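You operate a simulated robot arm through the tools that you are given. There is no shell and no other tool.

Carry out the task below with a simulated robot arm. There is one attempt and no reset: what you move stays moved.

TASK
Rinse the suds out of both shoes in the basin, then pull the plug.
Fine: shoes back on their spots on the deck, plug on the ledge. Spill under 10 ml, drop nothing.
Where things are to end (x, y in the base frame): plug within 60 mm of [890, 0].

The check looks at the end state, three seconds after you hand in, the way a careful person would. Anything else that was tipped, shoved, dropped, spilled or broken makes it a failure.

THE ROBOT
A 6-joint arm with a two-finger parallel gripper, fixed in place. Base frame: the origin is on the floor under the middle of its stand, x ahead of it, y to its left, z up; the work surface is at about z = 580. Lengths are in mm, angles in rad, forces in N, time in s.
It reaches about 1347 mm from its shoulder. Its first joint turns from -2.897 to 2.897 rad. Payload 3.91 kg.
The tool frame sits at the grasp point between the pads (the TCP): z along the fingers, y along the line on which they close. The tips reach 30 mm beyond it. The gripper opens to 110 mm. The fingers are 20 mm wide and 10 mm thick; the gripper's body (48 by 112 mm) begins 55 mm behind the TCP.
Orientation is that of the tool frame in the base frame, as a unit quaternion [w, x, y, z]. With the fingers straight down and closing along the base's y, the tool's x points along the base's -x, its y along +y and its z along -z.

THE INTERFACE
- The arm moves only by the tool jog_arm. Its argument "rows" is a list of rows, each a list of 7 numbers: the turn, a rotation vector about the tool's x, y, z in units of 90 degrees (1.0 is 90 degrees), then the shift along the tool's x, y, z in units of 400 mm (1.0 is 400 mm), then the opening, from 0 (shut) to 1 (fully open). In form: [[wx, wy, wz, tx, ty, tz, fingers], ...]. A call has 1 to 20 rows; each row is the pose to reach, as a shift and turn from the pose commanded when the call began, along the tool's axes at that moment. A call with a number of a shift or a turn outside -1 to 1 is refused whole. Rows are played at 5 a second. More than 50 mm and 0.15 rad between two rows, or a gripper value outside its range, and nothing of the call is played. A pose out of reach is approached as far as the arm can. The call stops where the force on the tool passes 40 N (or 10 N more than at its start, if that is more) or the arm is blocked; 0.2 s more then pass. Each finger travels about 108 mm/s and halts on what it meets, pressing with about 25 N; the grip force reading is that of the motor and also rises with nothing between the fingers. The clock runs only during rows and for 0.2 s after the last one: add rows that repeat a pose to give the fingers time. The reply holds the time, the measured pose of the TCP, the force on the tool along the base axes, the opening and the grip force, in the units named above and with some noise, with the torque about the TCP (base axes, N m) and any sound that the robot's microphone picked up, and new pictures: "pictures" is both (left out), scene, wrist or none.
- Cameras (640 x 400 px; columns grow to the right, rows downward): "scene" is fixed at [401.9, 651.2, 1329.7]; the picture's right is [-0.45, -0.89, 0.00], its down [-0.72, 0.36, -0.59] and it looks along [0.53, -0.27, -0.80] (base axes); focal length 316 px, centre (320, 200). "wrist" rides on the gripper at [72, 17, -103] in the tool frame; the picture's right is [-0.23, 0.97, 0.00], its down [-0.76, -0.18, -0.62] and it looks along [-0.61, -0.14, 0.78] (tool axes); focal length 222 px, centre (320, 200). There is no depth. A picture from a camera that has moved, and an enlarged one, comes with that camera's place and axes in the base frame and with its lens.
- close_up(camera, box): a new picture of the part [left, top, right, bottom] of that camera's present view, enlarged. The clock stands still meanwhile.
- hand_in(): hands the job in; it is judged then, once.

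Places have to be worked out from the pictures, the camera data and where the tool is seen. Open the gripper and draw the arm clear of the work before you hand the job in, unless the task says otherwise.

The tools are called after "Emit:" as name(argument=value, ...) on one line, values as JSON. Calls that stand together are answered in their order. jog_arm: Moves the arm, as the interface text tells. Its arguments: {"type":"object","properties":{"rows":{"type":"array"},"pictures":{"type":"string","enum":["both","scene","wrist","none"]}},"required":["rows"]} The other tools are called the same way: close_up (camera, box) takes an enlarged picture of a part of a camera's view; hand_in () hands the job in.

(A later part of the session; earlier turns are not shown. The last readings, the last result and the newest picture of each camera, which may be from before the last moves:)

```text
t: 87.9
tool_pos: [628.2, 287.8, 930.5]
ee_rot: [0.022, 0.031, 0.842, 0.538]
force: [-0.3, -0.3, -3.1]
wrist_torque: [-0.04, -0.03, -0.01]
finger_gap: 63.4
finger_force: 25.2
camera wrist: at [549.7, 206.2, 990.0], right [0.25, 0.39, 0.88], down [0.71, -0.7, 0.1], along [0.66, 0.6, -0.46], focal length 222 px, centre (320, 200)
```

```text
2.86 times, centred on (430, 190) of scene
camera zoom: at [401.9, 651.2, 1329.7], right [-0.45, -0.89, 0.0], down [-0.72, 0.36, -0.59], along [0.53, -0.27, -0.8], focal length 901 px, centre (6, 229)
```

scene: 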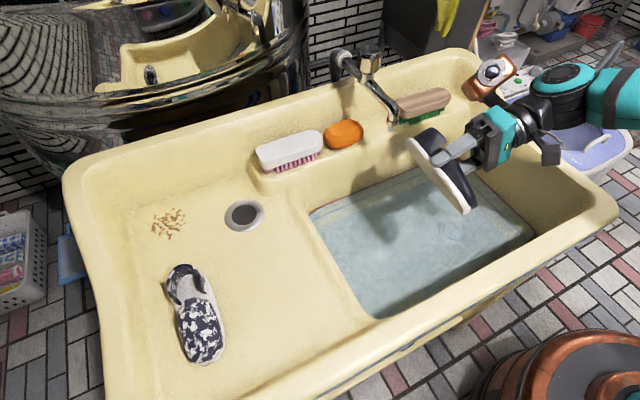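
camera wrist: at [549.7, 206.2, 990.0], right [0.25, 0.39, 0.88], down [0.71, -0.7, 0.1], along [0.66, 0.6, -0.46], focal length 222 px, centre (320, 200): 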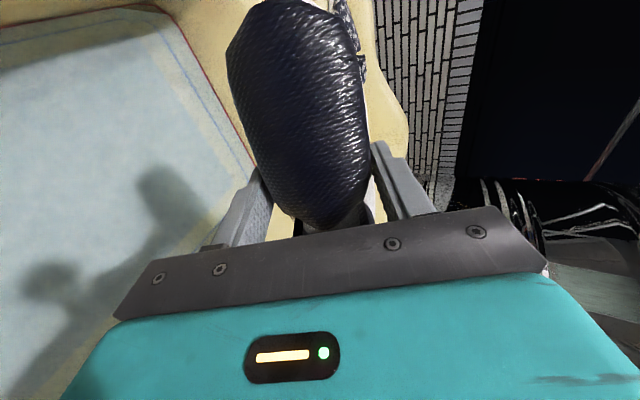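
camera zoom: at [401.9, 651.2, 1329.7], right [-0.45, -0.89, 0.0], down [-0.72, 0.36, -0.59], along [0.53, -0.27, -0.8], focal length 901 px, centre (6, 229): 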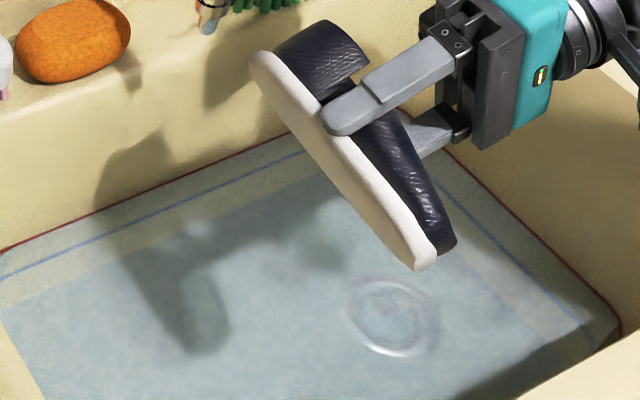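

The drip line has vanished at 65° roll. I roll on to 90° briefly, then return level and check again.

Emit:
jog_arm(rows=[[-0.08, 0, 0, 0, 0, 0, 0], [-0.16, 0, 0, 0, 0, 0, 0], [-0.24, 0, 0, 0, 0, 0, 0], [-0.28, 0, 0, 0, 0, 0, 0], [-0.28, 0, 0, 0, 0, 0, 0], [-0.28, 0, 0, 0, 0, 0, 0], [-0.28, 0, 0, 0, 0, 0, 0], [-0.28, 0, 0, 0, 0, 0, 0], [-0.28, 0, 0, 0, 0, 0, 0], [-0.28, 0, 0, 0, 0, 0, 0]], pictures="both")

Emit:
close_up(camera="scene", box=[360, 120, 500, 260])

```text
t: 90.1
tool_pos: [627.9, 287.0, 930.3]
ee_rot: [0.029, 0.025, 0.705, 0.708]
force: [-0.3, -0.1, -2.1]
wrist_torque: [-0.02, 0.01, 0.01]
finger_gap: 63.7
finger_force: 25.1
camera wrist: at [548.6, 189.4, 947.6], right [0.22, -0.02, 0.97], down [0.71, -0.68, -0.18], along [0.66, 0.74, -0.14], focal length 222 px, centre (320, 200)
```

scene: 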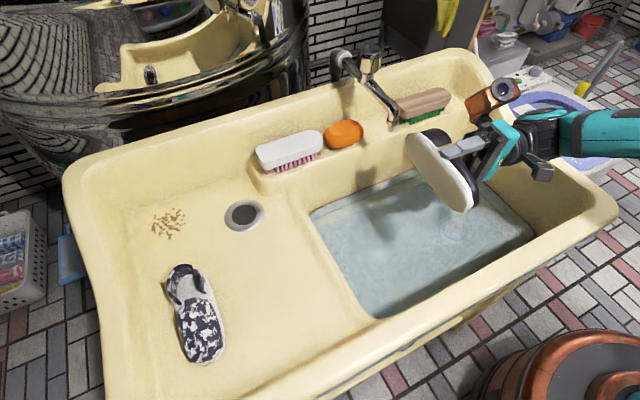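
wrist: 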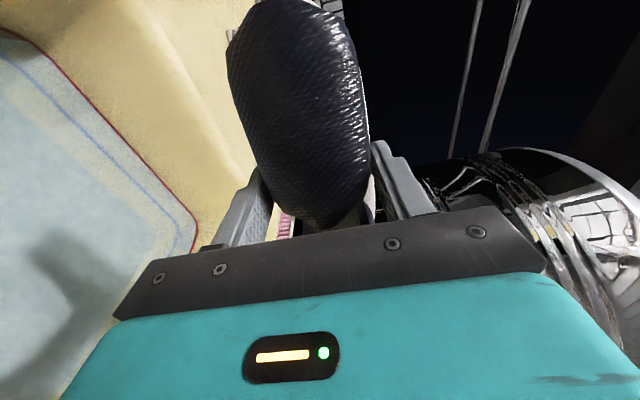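

```text
2.86 times, centred on (430, 190) of scene
camera zoom: at [401.9, 651.2, 1329.7], right [-0.45, -0.89, 0.0], down [-0.72, 0.36, -0.59], along [0.53, -0.27, -0.8], focal length 901 px, centre (6, 229)
```

zoom: 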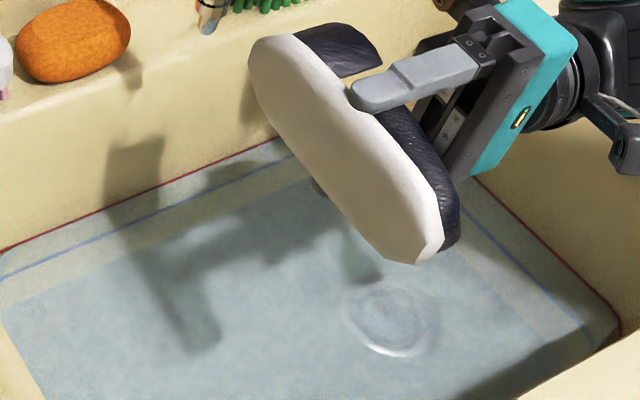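

No drip is visible now. I roll back to level and verify.

Emit:
jog_arm(rows=[[0.08, 0, 0, 0, 0, 0, 0], [0.16, 0, 0, 0, 0, 0, 0], [0.24, 0, 0, 0, 0, 0, 0], [0.32, 0, 0, 0, 0, 0, 0], [0.4, 0, 0, 0, 0, 0, 0], [0.48, 0, 0, 0, 0, 0, 0], [0.56, 0, 0, 0, 0, 0, 0], [0.64, 0, 0, 0, 0, 0, 0], [0.72, 0, 0, 0, 0, 0, 0], [0.8, 0, 0, 0, 0, 0, 0], [0.88, 0, 0, 0, 0, 0, 0], [0.96, 0, 0, 0, 0, 0, 0], [1.0, 0, 0, 0, 0, 0, 0], [1.0, 0, 0, 0, 0, 0, 0], [1.0, 0, 0, 0, 0, 0, 0]], pictures="both")

Emit:
close_up(camera="scene", box=[360, 120, 500, 260])

```text
t: 93.3
tool_pos: [629.0, 286.6, 931.2]
ee_rot: [0.002, 0.037, 0.999, 0.002]
force: [-0.6, -0.3, -3.3]
wrist_torque: [0.02, -0.02, -0.01]
finger_gap: 63.6
finger_force: 24.8
camera wrist: at [557.2, 309.2, 1035.0], right [0.3, 0.95, 0.0], down [0.74, -0.24, 0.63], along [0.6, -0.18, -0.78], focal length 222 px, centre (320, 200)
```

scene: 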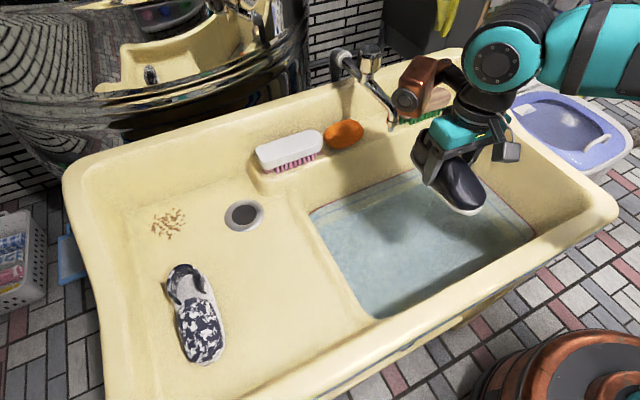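
wrist: 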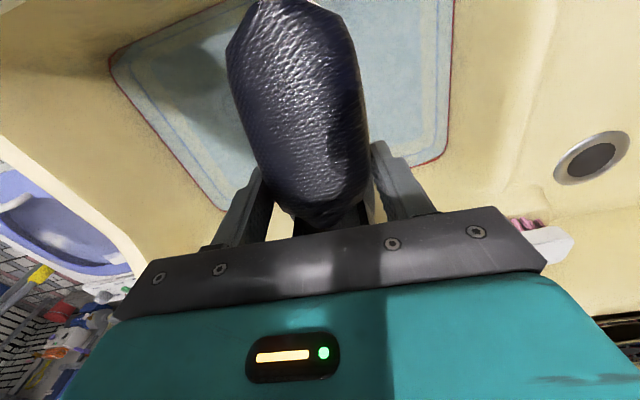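

```text
2.86 times, centred on (430, 190) of scene
camera zoom: at [401.9, 651.2, 1329.7], right [-0.45, -0.89, 0.0], down [-0.72, 0.36, -0.59], along [0.53, -0.27, -0.8], focal length 901 px, centre (6, 229)
```

zoom: 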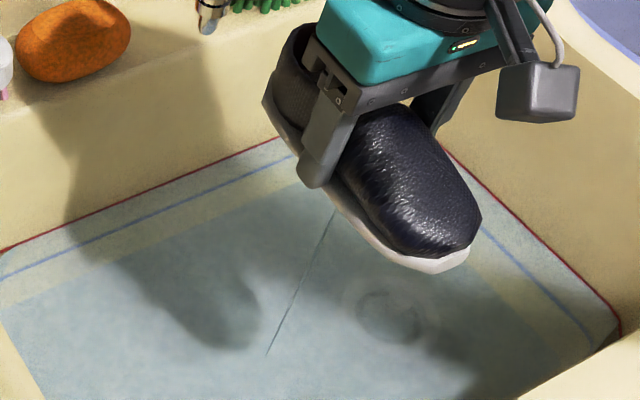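

The thin drip is back when level, so it is slow seepage. I wait longer over the basin.

Emit:
jog_arm(rows=[[0, 0, 0, 0, 0, 0, 0], [0, 0, 0, 0, 0, 0, 0], [0, 0, 0, 0, 0, 0, 0], [0, 0, 0, 0, 0, 0, 0], [0, 0, 0, 0, 0, 0, 0], [0, 0, 0, 0, 0, 0, 0], [0, 0, 0, 0, 0, 0, 0], [0, 0, 0, 0, 0, 0, 0], [0, 0, 0, 0, 0, 0, 0], [0, 0, 0, 0, 0, 0, 0], [0, 0, 0, 0, 0, 0, 0], [0, 0, 0, 0, 0, 0, 0], [0, 0, 0, 0, 0, 0, 0], [0, 0, 0, 0, 0, 0, 0], [0, 0, 0, 0, 0, 0, 0], [0, 0, 0, 0, 0, 0, 0], [0, 0, 0, 0, 0, 0, 0], [0, 0, 0, 0, 0, 0, 0], [0, 0, 0, 0, 0, 0, 0], [0, 0, 0, 0, 0, 0, 0]], pictures="none")

Emit:
jog_arm(rows=[[0, 0, 0, 0, 0, 0, 0], [0, 0, 0, 0, 0, 0, 0], [0, 0, 0, 0, 0, 0, 0], [0, 0, 0, 0, 0, 0, 0], [0, 0, 0, 0, 0, 0, 0], [0, 0, 0, 0, 0, 0, 0], [0, 0, 0, 0, 0, 0, 0], [0, 0, 0, 0, 0, 0, 0], [0, 0, 0, 0, 0, 0, 0], [0, 0, 0, 0, 0, 0, 0], [0, 0, 0, 0, 0, 0, 0], [0, 0, 0, 0, 0, 0, 0], [0, 0, 0, 0, 0, 0, 0], [0, 0, 0, 0, 0, 0, 0], [0, 0, 0, 0, 0, 0, 0], [0, 0, 0, 0, 0, 0, 0], [0, 0, 0, 0, 0, 0, 0], [0, 0, 0, 0, 0, 0, 0], [0, 0, 0, 0, 0, 0, 0], [0, 0, 0, 0, 0, 0, 0]], pictures="none")

Emit:
jog_arm(rows=[[0, 0, 0, 0, 0, 0, 0], [0, 0, 0, 0, 0, 0, 0], [0, 0, 0, 0, 0, 0, 0], [0, 0, 0, 0, 0, 0, 0], [0, 0, 0, 0, 0, 0, 0], [0, 0, 0, 0, 0, 0, 0], [0, 0, 0, 0, 0, 0, 0], [0, 0, 0, 0, 0, 0, 0], [0, 0, 0, 0, 0, 0, 0], [0, 0, 0, 0, 0, 0, 0], [0, 0, 0, 0, 0, 0, 0], [0, 0, 0, 0, 0, 0, 0], [0, 0, 0, 0, 0, 0, 0], [0, 0, 0, 0, 0, 0, 0], [0, 0, 0, 0, 0, 0, 0], [0, 0, 0, 0, 0, 0, 0], [0, 0, 0, 0, 0, 0, 0], [0, 0, 0, 0, 0, 0, 0], [0, 0, 0, 0, 0, 0, 0], [0, 0, 0, 0, 0, 0, 0]], pictures="none")

Emit:
close_up(camera="scene", box=[360, 120, 500, 260])

```text
t: 97.5
tool_pos: [628.7, 285.6, 931.5]
ee_rot: [0.002, 0.038, 0.999, 0.002]
force: [0.3, 0.2, -3.0]
wrist_torque: [0.01, -0.02, 0.03]
finger_gap: 64.0
finger_force: 24.8
```

```text
t: 101.7
tool_pos: [628.5, 287.5, 931.0]
ee_rot: [0.003, 0.038, 0.999, 0.002]
force: [-0.5, 0.1, -2.8]
wrist_torque: [0.0, 0.0, 0.0]
finger_gap: 63.6
finger_force: 24.5
```

```text
t: 105.9
tool_pos: [628.9, 286.4, 931.5]
ee_rot: [0.002, 0.037, 0.999, 0.002]
force: [-0.3, 0.7, -3.0]
wrist_torque: [-0.02, -0.01, 0.0]
finger_gap: 63.6
finger_force: 25.3
```

```text
2.86 times, centred on (430, 190) of scene
camera zoom: at [401.9, 651.2, 1329.7], right [-0.45, -0.89, 0.0], down [-0.72, 0.36, -0.59], along [0.53, -0.27, -0.8], focal length 901 px, centre (6, 229)
```

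zoom: 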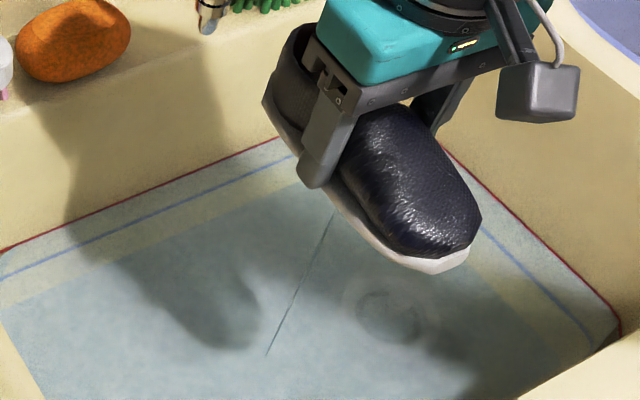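

Emit:
close_up(camera="scene", box=[411, 225, 427, 235])

Emit:
jog_arm(rows=[[0, 0, 0, 0, 0, 0, 0], [0, 0, 0, 0, 0, 0, 0], [0, 0, 0, 0, 0, 0, 0], [0, 0, 0, 0, 0, 0, 0], [0, 0, 0, 0, 0, 0, 0], [0, 0, 0, 0, 0, 0, 0], [0, 0, 0, 0, 0, 0, 0], [0, 0, 0, 0, 0, 0, 0], [0, 0, 0, 0, 0, 0, 0], [0, 0, 0, 0, 0, 0, 0], [0, 0, 0, 0, 0, 0, 0], [0, 0, 0, 0, 0, 0, 0], [0, 0, 0, 0, 0, 0, 0], [0, 0, 0, 0, 0, 0, 0], [0, 0, 0, 0, 0, 0, 0], [0, 0, 0, 0, 0, 0, 0], [0, 0, 0, 0, 0, 0, 0], [0, 0, 0, 0, 0, 0, 0], [0, 0, 0, 0, 0, 0, 0], [0, 0, 0, 0, 0, 0, 0]], pictures="none")

Emit:
jog_arm(rows=[[0, 0, 0, 0, 0, 0, 0], [0, 0, 0, 0, 0, 0, 0], [0, 0, 0, 0, 0, 0, 0], [0, 0, 0, 0, 0, 0, 0], [0, 0, 0, 0, 0, 0, 0], [0, 0, 0, 0, 0, 0, 0], [0, 0, 0, 0, 0, 0, 0], [0, 0, 0, 0, 0, 0, 0], [0, 0, 0, 0, 0, 0, 0], [0, 0, 0, 0, 0, 0, 0], [0, 0, 0, 0, 0, 0, 0], [0, 0, 0, 0, 0, 0, 0], [0, 0, 0, 0, 0, 0, 0], [0, 0, 0, 0, 0, 0, 0], [0, 0, 0, 0, 0, 0, 0], [0, 0, 0, 0, 0, 0, 0], [0, 0, 0, 0, 0, 0, 0], [0, 0, 0, 0, 0, 0, 0], [0, 0, 0, 0, 0, 0, 0], [0, 0, 0, 0, 0, 0, 0]], pictures="none")

Emit:
close_up(camera="scene", box=[411, 225, 427, 235])

```text
16.00 times, centred on (419, 230) of scene
camera zoom: at [401.9, 651.2, 1329.7], right [-0.45, -0.89, 0.0], down [-0.72, 0.36, -0.59], along [0.53, -0.27, -0.8], focal length 5048 px, centre (-1264, -280)
```

zoom: 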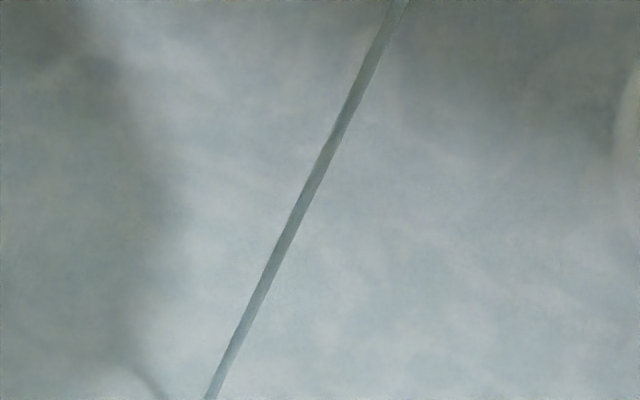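

```text
t: 110.1
tool_pos: [628.6, 287.2, 930.8]
ee_rot: [0.003, 0.038, 0.999, 0.002]
force: [-0.5, -0.4, -2.5]
wrist_torque: [-0.01, -0.01, -0.01]
finger_gap: 63.6
finger_force: 24.8
```

```text
t: 114.3
tool_pos: [628.5, 287.2, 930.9]
ee_rot: [0.002, 0.037, 0.999, 0.001]
force: [0.9, -0.8, -1.8]
wrist_torque: [0.02, 0.01, 0.0]
finger_gap: 63.8
finger_force: 25.0
```

```text
16.00 times, centred on (419, 230) of scene
camera zoom: at [401.9, 651.2, 1329.7], right [-0.45, -0.89, 0.0], down [-0.72, 0.36, -0.59], along [0.53, -0.27, -0.8], focal length 5048 px, centre (-1264, -280)
```

zoom: 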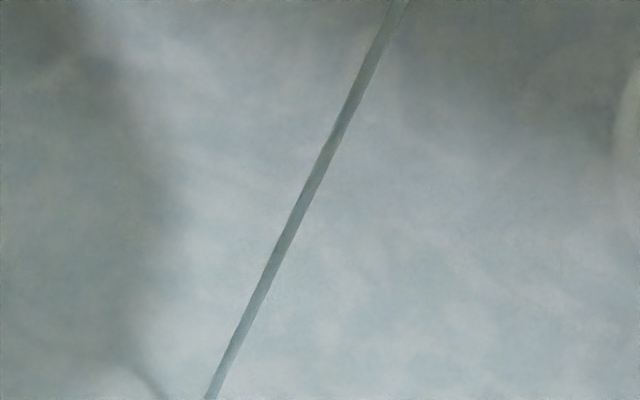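

The stream is steady. I keep the shoe over the basin for another ~20 s and check again.

Emit:
jog_arm(rows=[[0, 0, 0, 0, 0, 0, 0], [0, 0, 0, 0, 0, 0, 0], [0, 0, 0, 0, 0, 0, 0], [0, 0, 0, 0, 0, 0, 0], [0, 0, 0, 0, 0, 0, 0], [0, 0, 0, 0, 0, 0, 0], [0, 0, 0, 0, 0, 0, 0], [0, 0, 0, 0, 0, 0, 0], [0, 0, 0, 0, 0, 0, 0], [0, 0, 0, 0, 0, 0, 0], [0, 0, 0, 0, 0, 0, 0], [0, 0, 0, 0, 0, 0, 0], [0, 0, 0, 0, 0, 0, 0], [0, 0, 0, 0, 0, 0, 0], [0, 0, 0, 0, 0, 0, 0], [0, 0, 0, 0, 0, 0, 0], [0, 0, 0, 0, 0, 0, 0], [0, 0, 0, 0, 0, 0, 0], [0, 0, 0, 0, 0, 0, 0], [0, 0, 0, 0, 0, 0, 0]], pictures="none")

Emit:
jog_arm(rows=[[0, 0, 0, 0, 0, 0, 0], [0, 0, 0, 0, 0, 0, 0], [0, 0, 0, 0, 0, 0, 0], [0, 0, 0, 0, 0, 0, 0], [0, 0, 0, 0, 0, 0, 0], [0, 0, 0, 0, 0, 0, 0], [0, 0, 0, 0, 0, 0, 0], [0, 0, 0, 0, 0, 0, 0], [0, 0, 0, 0, 0, 0, 0], [0, 0, 0, 0, 0, 0, 0], [0, 0, 0, 0, 0, 0, 0], [0, 0, 0, 0, 0, 0, 0], [0, 0, 0, 0, 0, 0, 0], [0, 0, 0, 0, 0, 0, 0], [0, 0, 0, 0, 0, 0, 0], [0, 0, 0, 0, 0, 0, 0], [0, 0, 0, 0, 0, 0, 0], [0, 0, 0, 0, 0, 0, 0], [0, 0, 0, 0, 0, 0, 0], [0, 0, 0, 0, 0, 0, 0]], pictures="none")

Emit:
jog_arm(rows=[[0, 0, 0, 0, 0, 0, 0], [0, 0, 0, 0, 0, 0, 0], [0, 0, 0, 0, 0, 0, 0], [0, 0, 0, 0, 0, 0, 0], [0, 0, 0, 0, 0, 0, 0], [0, 0, 0, 0, 0, 0, 0], [0, 0, 0, 0, 0, 0, 0], [0, 0, 0, 0, 0, 0, 0], [0, 0, 0, 0, 0, 0, 0], [0, 0, 0, 0, 0, 0, 0], [0, 0, 0, 0, 0, 0, 0], [0, 0, 0, 0, 0, 0, 0], [0, 0, 0, 0, 0, 0, 0], [0, 0, 0, 0, 0, 0, 0], [0, 0, 0, 0, 0, 0, 0], [0, 0, 0, 0, 0, 0, 0], [0, 0, 0, 0, 0, 0, 0], [0, 0, 0, 0, 0, 0, 0], [0, 0, 0, 0, 0, 0, 0], [0, 0, 0, 0, 0, 0, 0]], pictures="none")

Emit:
jog_arm(rows=[[0, 0, 0, 0, 0, 0, 0], [0, 0, 0, 0, 0, 0, 0], [0, 0, 0, 0, 0, 0, 0], [0, 0, 0, 0, 0, 0, 0], [0, 0, 0, 0, 0, 0, 0], [0, 0, 0, 0, 0, 0, 0], [0, 0, 0, 0, 0, 0, 0], [0, 0, 0, 0, 0, 0, 0], [0, 0, 0, 0, 0, 0, 0], [0, 0, 0, 0, 0, 0, 0], [0, 0, 0, 0, 0, 0, 0], [0, 0, 0, 0, 0, 0, 0], [0, 0, 0, 0, 0, 0, 0], [0, 0, 0, 0, 0, 0, 0], [0, 0, 0, 0, 0, 0, 0], [0, 0, 0, 0, 0, 0, 0], [0, 0, 0, 0, 0, 0, 0], [0, 0, 0, 0, 0, 0, 0], [0, 0, 0, 0, 0, 0, 0], [0, 0, 0, 0, 0, 0, 0]], pictures="none")

Emit:
close_up(camera="scene", box=[360, 120, 500, 260])

```text
t: 118.5
tool_pos: [628.6, 285.8, 931.4]
ee_rot: [0.002, 0.037, 0.999, 0.002]
force: [0.1, -0.3, -2.1]
wrist_torque: [0.0, -0.02, -0.01]
finger_gap: 63.8
finger_force: 25.0
```

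```text
t: 122.7
tool_pos: [628.6, 285.7, 930.2]
ee_rot: [0.003, 0.037, 0.999, 0.002]
force: [-0.1, -1.3, -2.2]
wrist_torque: [0.03, -0.04, 0.02]
finger_gap: 63.4
finger_force: 25.2
```

```text
t: 126.9
tool_pos: [627.3, 285.4, 930.3]
ee_rot: [0.003, 0.038, 0.999, 0.001]
force: [0.4, -0.1, -1.6]
wrist_torque: [-0.02, 0.0, 0.04]
finger_gap: 63.6
finger_force: 25.0
```

```text
t: 131.1
tool_pos: [628.2, 287.0, 930.6]
ee_rot: [0.003, 0.038, 0.999, 0.002]
force: [0.5, -0.7, -2.5]
wrist_torque: [0.01, -0.02, -0.02]
finger_gap: 63.8
finger_force: 24.8
```

```text
2.86 times, centred on (430, 190) of scene
camera zoom: at [401.9, 651.2, 1329.7], right [-0.45, -0.89, 0.0], down [-0.72, 0.36, -0.59], along [0.53, -0.27, -0.8], focal length 901 px, centre (6, 229)
```

zoom: 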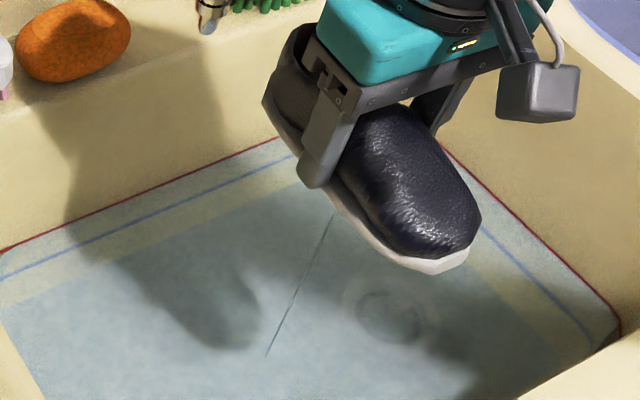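

Waiting alone does not end it, so I will invert the shoe over the basin (roll past 90°, higher up for arm clearance) to pour out anything trapped inside.

Emit:
jog_arm(rows=[[0, 0, 0, 0, 0, -0.1, 0], [-0.08, 0, 0, 0, 0, -0.175, 0], [-0.16, 0, 0, 0, 0, -0.175, 0], [-0.24, 0, 0, 0, 0, -0.175, 0], [-0.32, 0, 0, 0, 0, -0.175, 0], [-0.4, 0, 0, 0, 0, -0.175, 0], [-0.48, 0, 0, 0, 0, -0.175, 0], [-0.56, 0, 0, 0, 0, -0.175, 0], [-0.64, 0, 0, 0, 0, -0.175, 0], [-0.72, 0, 0, 0, 0, -0.175, 0], [-0.8, 0, 0, 0, 0, -0.175, 0], [-0.88, 0, 0, 0, 0, -0.175, 0], [-0.96, 0, 0, 0, 0, -0.175, 0], [-1.0, 0, 0, 0, 0, -0.175, 0], [-1.0, 0, 0, 0, 0, -0.175, 0]], pictures="both")

Emit:
close_up(camera="scene", box=[360, 100, 520, 260])

```text
t: 134.3
tool_pos: [627.3, 285.7, 1001.6]
ee_rot: [0.029, 0.025, 0.705, 0.709]
force: [0.0, 0.2, -3.2]
wrist_torque: [-0.06, -0.02, 0.03]
finger_gap: 63.8
finger_force: 24.6
camera wrist: at [548.0, 189.1, 1017.6], right [0.22, -0.02, 0.97], down [0.71, -0.68, -0.18], along [0.66, 0.74, -0.14], focal length 222 px, centre (320, 200)
```

scene: 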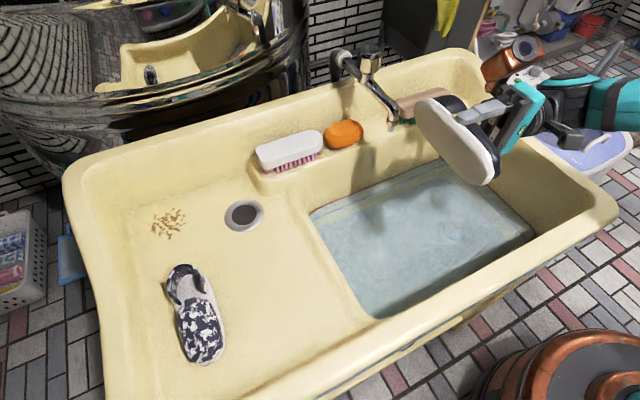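
wrist: 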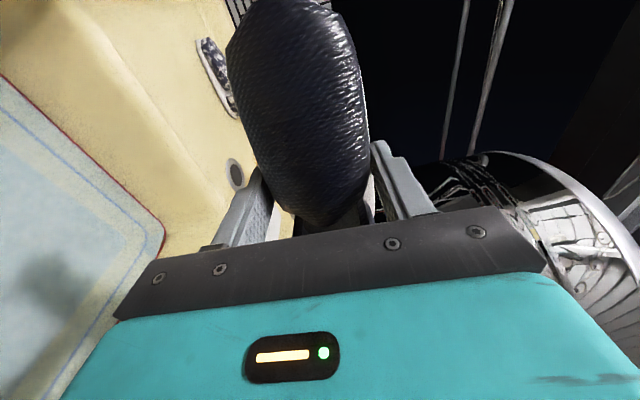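

```text
2.50 times, centred on (440, 180) of scene
camera zoom: at [401.9, 651.2, 1329.7], right [-0.45, -0.89, 0.0], down [-0.72, 0.36, -0.59], along [0.53, -0.27, -0.8], focal length 789 px, centre (20, 250)
```

zoom: 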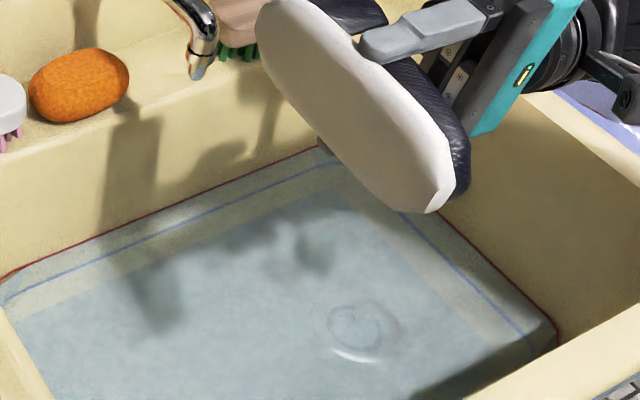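

Emit:
jog_arm(rows=[[-0.08, 0, 0, 0, 0, 0, 0], [-0.16, 0, 0, 0, 0, 0, 0], [-0.24, 0, 0, 0, 0, 0, 0], [-0.32, 0, 0, 0, 0, 0, 0], [-0.4, 0, 0, 0, 0, 0, 0], [-0.4, 0, 0, 0, 0, 0, 0], [-0.4, 0, 0, 0, 0, 0, 0], [-0.4, 0, 0, 0, 0, 0, 0], [-0.4, 0, 0, 0, 0, 0, 0], [-0.4, 0, 0, 0, 0, 0, 0], [-0.4, 0, 0, 0, 0, 0, 0], [-0.4, 0, 0, 0, 0, 0, 0]], pictures="both")

Emit:
close_up(camera="scene", box=[360, 100, 520, 260])

```text
t: 136.9
tool_pos: [629.0, 286.5, 999.2]
ee_rot: [0.034, 0.016, 0.452, 0.891]
force: [-0.5, 0.1, -2.7]
wrist_torque: [-0.03, -0.01, -0.02]
finger_gap: 63.9
finger_force: 25.1
camera wrist: at [549.7, 198.5, 953.8], right [0.18, -0.59, 0.79], down [0.73, -0.45, -0.51], along [0.66, 0.67, 0.35], focal length 222 px, centre (320, 200)
```

scene: 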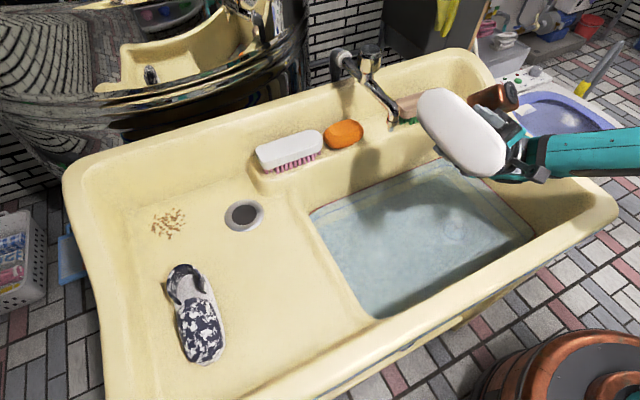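
wrist: 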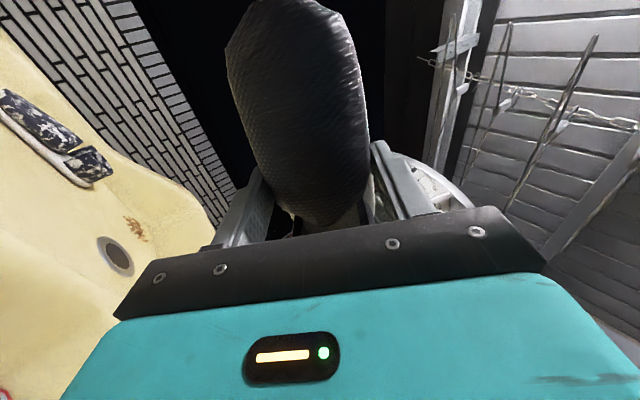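

```text
2.50 times, centred on (440, 180) of scene
camera zoom: at [401.9, 651.2, 1329.7], right [-0.45, -0.89, 0.0], down [-0.72, 0.36, -0.59], along [0.53, -0.27, -0.8], focal length 789 px, centre (20, 250)
```

zoom: 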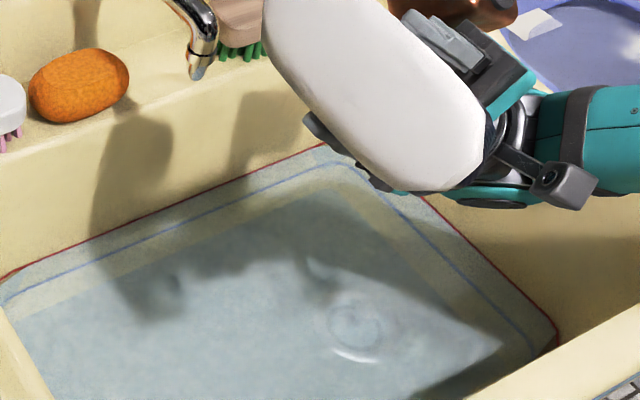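

The shoe is inverted with no visible stream. I hold briefly, then bring it back level in two calls and check.

Emit:
jog_arm(rows=[[0, 0, 0, 0, 0, 0, 0], [0, 0, 0, 0, 0, 0, 0], [0, 0, 0, 0, 0, 0, 0], [0, 0, 0, 0, 0, 0, 0], [0, 0, 0, 0, 0, 0, 0], [0, 0, 0, 0, 0, 0, 0], [0, 0, 0, 0, 0, 0, 0], [0, 0, 0, 0, 0, 0, 0], [0, 0, 0, 0, 0, 0, 0], [0, 0, 0, 0, 0, 0, 0], [0.08, 0, 0, 0, 0, 0, 0], [0.16, 0, 0, 0, 0, 0, 0], [0.24, 0, 0, 0, 0, 0, 0], [0.32, 0, 0, 0, 0, 0, 0], [0.4, 0, 0, 0, 0, 0, 0], [0.48, 0, 0, 0, 0, 0, 0], [0.56, 0, 0, 0, 0, 0, 0], [0.64, 0, 0, 0, 0, 0, 0], [0.7, 0, 0, 0, 0, 0, 0]], pictures="none")

Emit:
jog_arm(rows=[[0.08, 0, 0, 0, 0, 0, 0], [0.16, 0, 0, 0, 0, 0, 0], [0.24, 0, 0, 0, 0, 0, 0], [0.32, 0, 0, 0, 0, 0, 0], [0.4, 0, 0, 0, 0, 0, 0], [0.48, 0, 0, 0, 0, 0, 0], [0.56, 0, 0, 0, 0, 0, 0], [0.64, 0, 0, 0, 0, 0, 0], [0.7, 0, 0, 0, 0, 0, 0], [0.7, 0, 0, 0, 0, 0, 0], [0.7, 0, 0, 0, 0, 0, 0]], pictures="scene")

Emit:
close_up(camera="scene", box=[360, 100, 520, 260])

```text
t: 140.9
tool_pos: [628.2, 284.9, 1000.3]
ee_rot: [0.021, 0.03, 0.852, 0.523]
force: [-0.5, -0.7, -2.1]
wrist_torque: [-0.08, -0.03, -0.02]
finger_gap: 63.9
finger_force: 25.0
```

```text
t: 143.3
tool_pos: [627.8, 286.3, 1001.3]
ee_rot: [0.003, 0.037, 0.999, 0.002]
force: [0.5, 0.6, -2.1]
wrist_torque: [-0.02, -0.06, 0.01]
finger_gap: 63.5
finger_force: 25.1
```

scene: 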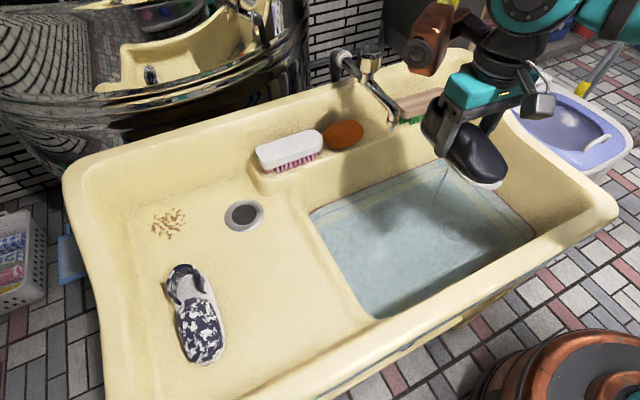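

```text
2.50 times, centred on (440, 180) of scene
camera zoom: at [401.9, 651.2, 1329.7], right [-0.45, -0.89, 0.0], down [-0.72, 0.36, -0.59], along [0.53, -0.27, -0.8], focal length 789 px, centre (20, 250)
```

zoom: 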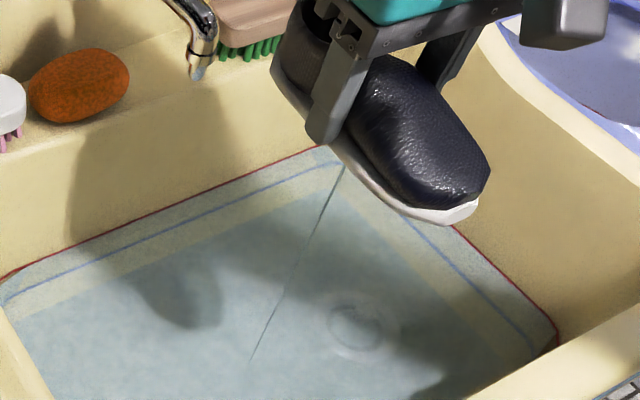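

Still a thin drip when level, but weight readings show very little water is left. I wait one more longer spell over the basin.

Emit:
jog_arm(rows=[[0, 0, 0, 0, 0, 0, 0], [0, 0, 0, 0, 0, 0, 0], [0, 0, 0, 0, 0, 0, 0], [0, 0, 0, 0, 0, 0, 0], [0, 0, 0, 0, 0, 0, 0], [0, 0, 0, 0, 0, 0, 0], [0, 0, 0, 0, 0, 0, 0], [0, 0, 0, 0, 0, 0, 0], [0, 0, 0, 0, 0, 0, 0], [0, 0, 0, 0, 0, 0, 0], [0, 0, 0, 0, 0, 0, 0], [0, 0, 0, 0, 0, 0, 0], [0, 0, 0, 0, 0, 0, 0], [0, 0, 0, 0, 0, 0, 0], [0, 0, 0, 0, 0, 0, 0], [0, 0, 0, 0, 0, 0, 0], [0, 0, 0, 0, 0, 0, 0], [0, 0, 0, 0, 0, 0, 0], [0, 0, 0, 0, 0, 0, 0], [0, 0, 0, 0, 0, 0, 0]], pictures="none")

Emit:
jog_arm(rows=[[0, 0, 0, 0, 0, 0, 0], [0, 0, 0, 0, 0, 0, 0], [0, 0, 0, 0, 0, 0, 0], [0, 0, 0, 0, 0, 0, 0], [0, 0, 0, 0, 0, 0, 0], [0, 0, 0, 0, 0, 0, 0], [0, 0, 0, 0, 0, 0, 0], [0, 0, 0, 0, 0, 0, 0], [0, 0, 0, 0, 0, 0, 0], [0, 0, 0, 0, 0, 0, 0], [0, 0, 0, 0, 0, 0, 0], [0, 0, 0, 0, 0, 0, 0], [0, 0, 0, 0, 0, 0, 0], [0, 0, 0, 0, 0, 0, 0], [0, 0, 0, 0, 0, 0, 0], [0, 0, 0, 0, 0, 0, 0], [0, 0, 0, 0, 0, 0, 0], [0, 0, 0, 0, 0, 0, 0], [0, 0, 0, 0, 0, 0, 0], [0, 0, 0, 0, 0, 0, 0]], pictures="none")

Emit:
jog_arm(rows=[[0, 0, 0, 0, 0, 0, 0], [0, 0, 0, 0, 0, 0, 0], [0, 0, 0, 0, 0, 0, 0], [0, 0, 0, 0, 0, 0, 0], [0, 0, 0, 0, 0, 0, 0], [0, 0, 0, 0, 0, 0, 0], [0, 0, 0, 0, 0, 0, 0], [0, 0, 0, 0, 0, 0, 0], [0, 0, 0, 0, 0, 0, 0], [0, 0, 0, 0, 0, 0, 0], [0, 0, 0, 0, 0, 0, 0], [0, 0, 0, 0, 0, 0, 0], [0, 0, 0, 0, 0, 0, 0], [0, 0, 0, 0, 0, 0, 0], [0, 0, 0, 0, 0, 0, 0], [0, 0, 0, 0, 0, 0, 0], [0, 0, 0, 0, 0, 0, 0], [0, 0, 0, 0, 0, 0, 0], [0, 0, 0, 0, 0, 0, 0], [0, 0, 0, 0, 0, 0, 0]], pictures="none")

Emit:
jog_arm(rows=[[0, 0, 0, 0, 0, 0, 0], [0, 0, 0, 0, 0, 0, 0], [0, 0, 0, 0, 0, 0, 0], [0, 0, 0, 0, 0, 0, 0], [0, 0, 0, 0, 0, 0, 0], [0, 0, 0, 0, 0, 0, 0], [0, 0, 0, 0, 0, 0, 0], [0, 0, 0, 0, 0, 0, 0], [0, 0, 0, 0, 0, 0, 0], [0, 0, 0, 0, 0, 0, 0], [0, 0, 0, 0, 0, 0, 0], [0, 0, 0, 0, 0, 0, 0], [0, 0, 0, 0, 0, 0, 0], [0, 0, 0, 0, 0, 0, 0], [0, 0, 0, 0, 0, 0, 0], [0, 0, 0, 0, 0, 0, 0], [0, 0, 0, 0, 0, 0, 0], [0, 0, 0, 0, 0, 0, 0], [0, 0, 0, 0, 0, 0, 0], [0, 0, 0, 0, 0, 0, 0]], pictures="none")

Emit:
jog_arm(rows=[[0, 0, 0, 0, 0, 0, 0], [0, 0, 0, 0, 0, 0, 0], [0, 0, 0, 0, 0, 0, 0], [0, 0, 0, 0, 0, 0, 0], [0, 0, 0, 0, 0, 0, 0], [0, 0, 0, 0, 0, 0, 0], [0, 0, 0, 0, 0, 0, 0], [0, 0, 0, 0, 0, 0, 0], [0, 0, 0, 0, 0, 0, 0], [0, 0, 0, 0, 0, 0, 0], [0, 0, 0, 0, 0, 0, 0], [0, 0, 0, 0, 0, 0, 0], [0, 0, 0, 0, 0, 0, 0], [0, 0, 0, 0, 0, 0, 0], [0, 0, 0, 0, 0, 0, 0], [0, 0, 0, 0, 0, 0, 0], [0, 0, 0, 0, 0, 0, 0], [0, 0, 0, 0, 0, 0, 0], [0, 0, 0, 0, 0, 0, 0], [0, 0, 0, 0, 0, 0, 0]], pictures="none")

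Emit:
close_up(camera="scene", box=[360, 100, 520, 260])

```text
t: 147.5
tool_pos: [628.0, 287.0, 1000.4]
ee_rot: [0.003, 0.038, 0.999, 0.002]
force: [0.1, -0.1, -1.8]
wrist_torque: [-0.02, -0.01, 0.01]
finger_gap: 63.7
finger_force: 25.1
```

```text
t: 151.7
tool_pos: [628.5, 286.4, 1001.8]
ee_rot: [0.004, 0.038, 0.999, 0.002]
force: [0.1, -0.1, -1.9]
wrist_torque: [0.02, -0.01, -0.03]
finger_gap: 63.6
finger_force: 24.7
```

```text
t: 155.9
tool_pos: [628.4, 286.3, 1001.3]
ee_rot: [0.003, 0.037, 0.999, 0.001]
force: [0.4, 0.1, -2.6]
wrist_torque: [-0.02, -0.03, 0.06]
finger_gap: 63.7
finger_force: 25.1
```

```text
t: 160.1
tool_pos: [627.4, 286.0, 1001.7]
ee_rot: [0.003, 0.037, 0.999, 0.002]
force: [-0.1, -0.7, -2.4]
wrist_torque: [-0.01, -0.03, 0.0]
finger_gap: 63.7
finger_force: 24.9
```

```text
t: 164.3
tool_pos: [627.4, 285.4, 1001.0]
ee_rot: [0.003, 0.038, 0.999, 0.002]
force: [-0.1, -0.2, -2.9]
wrist_torque: [0.01, -0.05, 0.0]
finger_gap: 63.8
finger_force: 25.0
```

```text
2.50 times, centred on (440, 180) of scene
camera zoom: at [401.9, 651.2, 1329.7], right [-0.45, -0.89, 0.0], down [-0.72, 0.36, -0.59], along [0.53, -0.27, -0.8], focal length 789 px, centre (20, 250)
```

zoom: 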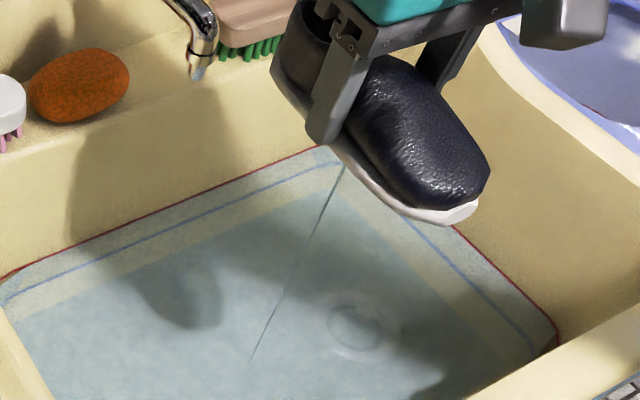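

The drip persists when level. I try a longer hold on its side, over the basin, then check again.

Emit:
jog_arm(rows=[[-0.08, 0, 0, 0, 0, 0, 0], [-0.16, 0, 0, 0, 0, 0, 0], [-0.24, 0, 0, 0, 0, 0, 0], [-0.32, 0, 0, 0, 0, 0, 0], [-0.4, 0, 0, 0, 0, 0, 0], [-0.48, 0, 0, 0, 0, 0, 0], [-0.56, 0, 0, 0, 0, 0, 0], [-0.64, 0, 0, 0, 0, 0, 0], [-0.72, 0, 0, 0, 0, 0, 0], [-0.8, 0, 0, 0, 0, 0, 0], [-0.88, 0, 0, 0, 0, 0, 0], [-0.96, 0, 0, 0, 0, 0, 0], [-1.0, 0, 0, 0, 0, 0, 0], [-1.0, 0, 0, 0, 0, 0, 0], [-1.0, 0, 0, 0, 0, 0, 0], [-1.0, 0, 0, 0, 0, 0, 0], [-1.0, 0, 0, 0, 0, 0, 0], [-1.0, 0, 0, 0, 0, 0, 0], [-1.0, 0, 0, 0, 0, 0, 0], [-1.0, 0, 0, 0, 0, 0, 0]], pictures="none")

Emit:
close_up(camera="scene", box=[340, 100, 560, 320])

Emit:
close_up(camera="wrist", box=[160, 0, 480, 220])

Emit:
jog_arm(rows=[[0, 0, 0, 0, 0, 0, 0], [0, 0, 0, 0, 0, 0, 0], [0, 0, 0, 0, 0, 0, 0], [0, 0, 0, 0, 0, 0, 0], [0, 0, 0, 0, 0, 0, 0], [0, 0, 0, 0, 0, 0, 0], [0, 0, 0, 0, 0, 0, 0], [0, 0, 0, 0, 0, 0, 0], [0, 0, 0, 0, 0, 0, 0], [0, 0, 0, 0, 0, 0, 0], [0, 0, 0, 0, 0, 0, 0], [0, 0, 0, 0, 0, 0, 0], [0, 0, 0, 0, 0, 0, 0], [0, 0, 0, 0, 0, 0, 0], [0, 0, 0, 0, 0, 0, 0], [0, 0, 0, 0, 0, 0, 0], [0, 0, 0, 0, 0, 0, 0], [0, 0, 0, 0, 0, 0, 0], [0, 0, 0, 0, 0, 0, 0], [0, 0, 0, 0, 0, 0, 0]], pictures="none")

Emit:
jog_arm(rows=[[0.08, 0, 0, 0, 0, 0, 0], [0.16, 0, 0, 0, 0, 0, 0], [0.24, 0, 0, 0, 0, 0, 0], [0.32, 0, 0, 0, 0, 0, 0], [0.4, 0, 0, 0, 0, 0, 0], [0.48, 0, 0, 0, 0, 0, 0], [0.56, 0, 0, 0, 0, 0, 0], [0.64, 0, 0, 0, 0, 0, 0], [0.72, 0, 0, 0, 0, 0, 0], [0.8, 0, 0, 0, 0, 0, 0], [0.88, 0, 0, 0, 0, 0, 0], [0.96, 0, 0, 0, 0, 0, 0], [1.0, 0, 0, 0, 0, 0, 0], [1.0, 0, 0, 0, 0, 0, 0]], pictures="none")

Emit:
close_up(camera="scene", box=[360, 100, 520, 260])

```text
t: 168.5
tool_pos: [627.2, 286.8, 1001.5]
ee_rot: [0.028, 0.025, 0.705, 0.708]
force: [0.2, 0.3, -2.3]
wrist_torque: [-0.04, -0.04, 0.02]
finger_gap: 63.8
finger_force: 25.4
```

```text
1.82 times, centred on (450, 210) of scene
camera zoom: at [401.9, 651.2, 1329.7], right [-0.45, -0.89, 0.0], down [-0.72, 0.36, -0.59], along [0.53, -0.27, -0.8], focal length 574 px, centre (84, 182)
```

zoom: 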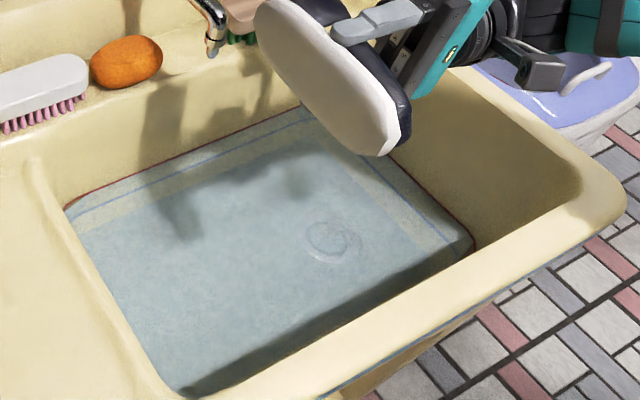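

```text
1.82 times, centred on (320, 110) of wrist
camera zoom: at [548.2, 188.8, 1017.7], right [0.22, -0.02, 0.97], down [0.71, -0.68, -0.18], along [0.66, 0.74, -0.14], focal length 404 px, centre (320, 364)
```

zoom: 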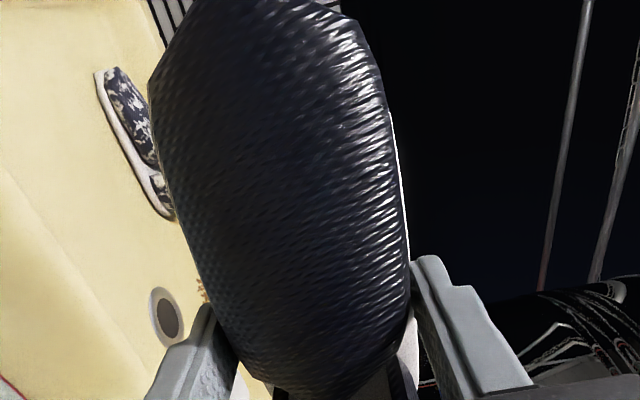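

```text
t: 172.7
tool_pos: [627.8, 284.6, 1000.3]
ee_rot: [0.028, 0.024, 0.705, 0.708]
force: [0.6, -0.7, -2.1]
wrist_torque: [-0.03, -0.03, -0.04]
finger_gap: 63.4
finger_force: 25.0
```

```text
t: 175.7
tool_pos: [627.1, 287.0, 1002.3]
ee_rot: [0.003, 0.038, 0.999, 0.001]
force: [0.1, 0.1, -2.1]
wrist_torque: [-0.02, -0.03, 0.02]
finger_gap: 63.6
finger_force: 24.7
```

```text
2.50 times, centred on (440, 180) of scene
camera zoom: at [401.9, 651.2, 1329.7], right [-0.45, -0.89, 0.0], down [-0.72, 0.36, -0.59], along [0.53, -0.27, -0.8], focal length 789 px, centre (20, 250)
```

zoom: 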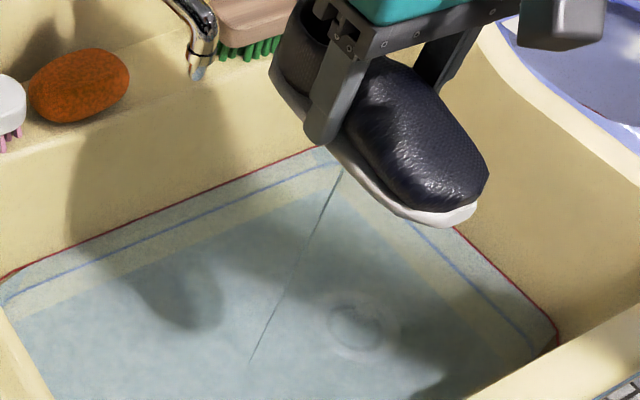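

I try a different drain posture: toe up, heel down (about 45°), high above the faucet level, still over the basin.

Emit:
jog_arm(rows=[[0, 0, 0, 0, 0, -0.1, 0], [0, 0.08, 0, 0, 0, -0.12, 0], [0, 0.16, 0, 0, 0, -0.12, 0], [0, 0.24, 0, 0, 0, -0.12, 0], [0, 0.32, 0, 0, 0, -0.12, 0], [0, 0.4, 0, 0, 0, -0.12, 0], [0, 0.48, 0, 0, 0, -0.12, 0], [0, 0.52, 0, 0, 0, -0.12, 0], [0, 0.52, 0, 0, 0, -0.12, 0], [0, 0.52, 0, 0, 0, -0.12, 0], [0, 0.52, 0, 0, 0, -0.12, 0], [0, 0.52, 0, 0, 0, -0.12, 0]], pictures="both")

Emit:
close_up(camera="scene", box=[340, 80, 520, 260])

```text
t: 178.3
tool_pos: [589.3, 299.9, 958.7]
ee_rot: [-0.389, 0.034, 0.92, 0.02]
force: [0.7, 0.2, -2.5]
wrist_torque: [0.03, -0.05, 0.0]
finger_gap: 63.6
finger_force: 24.9
out of reach, approached as far as the arm can: row 6, 7, 8, 9, 10, 11, 12
camera wrist: at [615.1, 314.5, 1083.0], right [0.24, 0.96, -0.15], down [0.96, -0.25, -0.11], along [-0.15, -0.12, -0.98], focal length 222 px, centre (320, 200)
```

scene: 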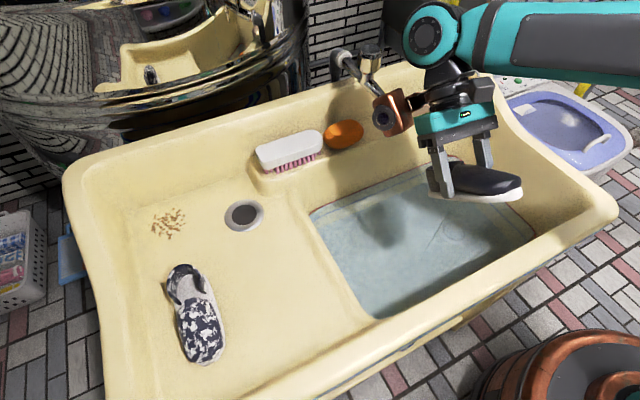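
wrist: 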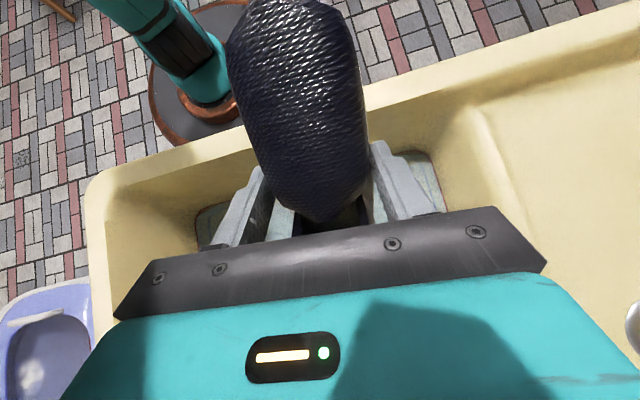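

```text
2.22 times, centred on (430, 170) of scene
camera zoom: at [401.9, 651.2, 1329.7], right [-0.45, -0.89, 0.0], down [-0.72, 0.36, -0.59], along [0.53, -0.27, -0.8], focal length 701 px, centre (76, 267)
```

zoom: 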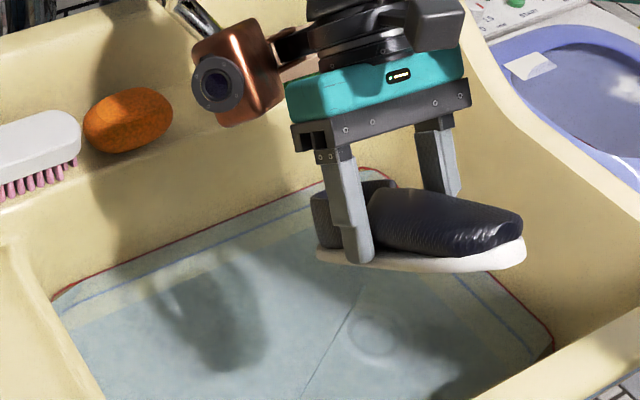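

That posture is partly out of reach, so I return to level.

Emit:
jog_arm(rows=[[0, -0.06, 0, 0, 0, 0, 0], [0, -0.12, 0, 0, 0, 0, 0], [0, -0.18, 0, 0, 0, 0, 0], [0, -0.24, 0, 0, 0, 0, 0], [0, -0.3, 0, 0, 0, 0, 0], [0, -0.36, 0, 0, 0, 0, 0], [0, -0.42, 0, 0, 0, 0, 0], [0, -0.48, 0, 0, 0, 0, 0], [0, -0.52, 0, 0, 0, 0, 0], [0, -0.52, 0, 0, 0, 0, 0]], pictures="both")

```text
t: 180.5
tool_pos: [593.8, 295.5, 958.2]
ee_rot: [0.003, 0.038, 0.999, 0.002]
force: [0.7, -0.6, -3.4]
wrist_torque: [0.02, -0.03, -0.03]
finger_gap: 63.6
finger_force: 25.4
camera wrist: at [521.9, 318.1, 1061.9], right [0.3, 0.95, 0.0], down [0.74, -0.24, 0.63], along [0.6, -0.18, -0.78], focal length 222 px, centre (320, 200)
```

scene: 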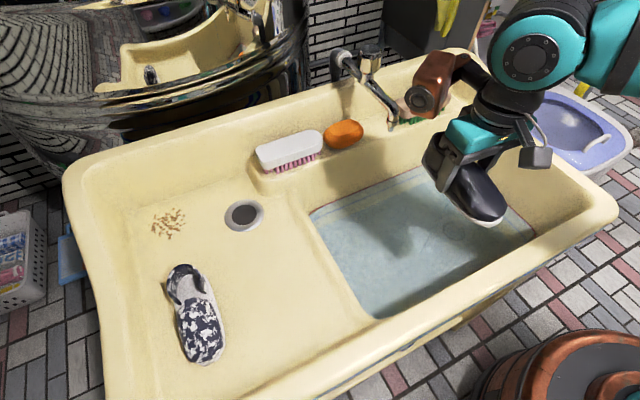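
wrist: 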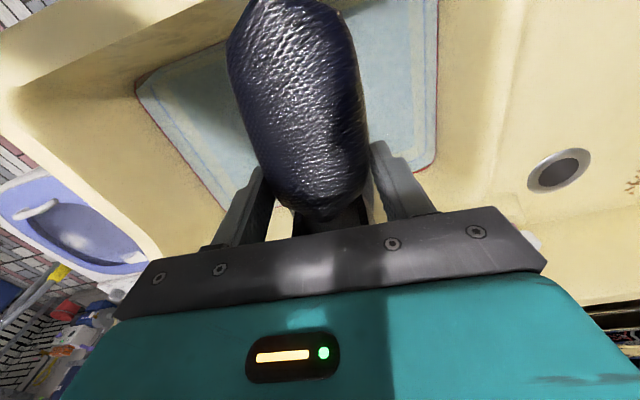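

Level again. The remaining seep is tiny after 140 s, so I carry the shoe promptly back above its spot.

Emit:
jog_arm(rows=[[0, 0, 0, -0.008, 0.104, 0.04, 0], [0, 0, 0, -0.016, 0.208, 0.08, 0], [0, 0, 0, -0.024, 0.312, 0.12, 0], [0, 0, 0, -0.032, 0.416, 0.16, 0], [0, 0, 0, -0.04, 0.52, 0.2, 0], [0, 0, 0, -0.048, 0.625, 0.24, 0], [0, 0, 0, -0.056, 0.73, 0.28, 0], [0, 0, 0, -0.062, 0.833, 0.33, 0], [0, 0, 0, -0.062, 0.833, 0.35, 0]], pictures="none")

Emit:
close_up(camera="scene", box=[180, 210, 340, 340])

Emit:
close_up(camera="wrist", box=[160, 0, 480, 220])

```text
t: 182.5
tool_pos: [643.3, 628.9, 820.1]
ee_rot: [0.002, 0.037, 0.999, 0.002]
force: [0.3, 1.0, -2.1]
wrist_torque: [-0.02, -0.04, 0.03]
finger_gap: 63.6
finger_force: 25.0
```

```text
3.08 times, centred on (260, 275) of scene
camera zoom: at [401.9, 651.2, 1329.7], right [-0.45, -0.89, 0.0], down [-0.72, 0.36, -0.59], along [0.53, -0.27, -0.8], focal length 971 px, centre (505, -31)
```

zoom: 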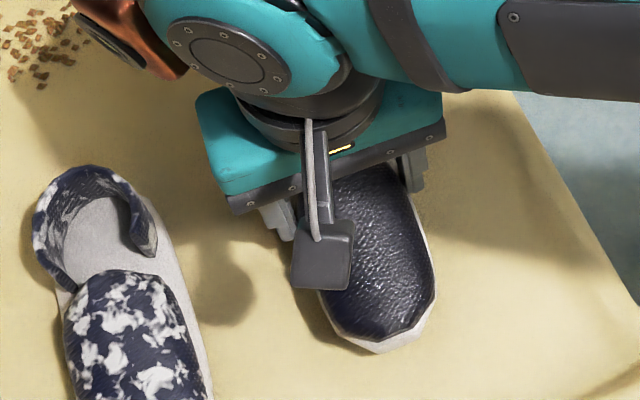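

```text
1.82 times, centred on (320, 110) of wrist
camera zoom: at [572.6, 650.0, 923.7], right [0.3, 0.95, 0.0], down [0.74, -0.24, 0.63], along [0.6, -0.18, -0.78], focal length 404 px, centre (320, 364)
```

zoom: 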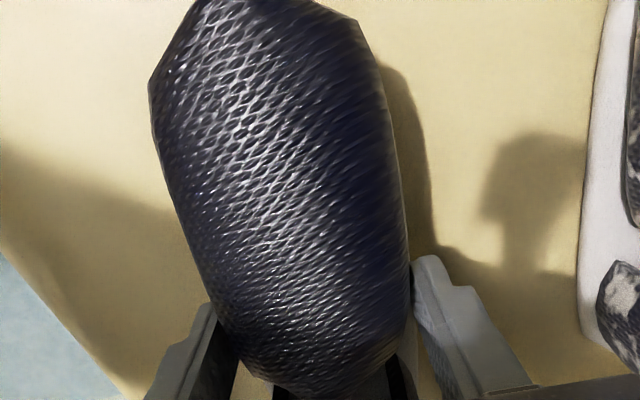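

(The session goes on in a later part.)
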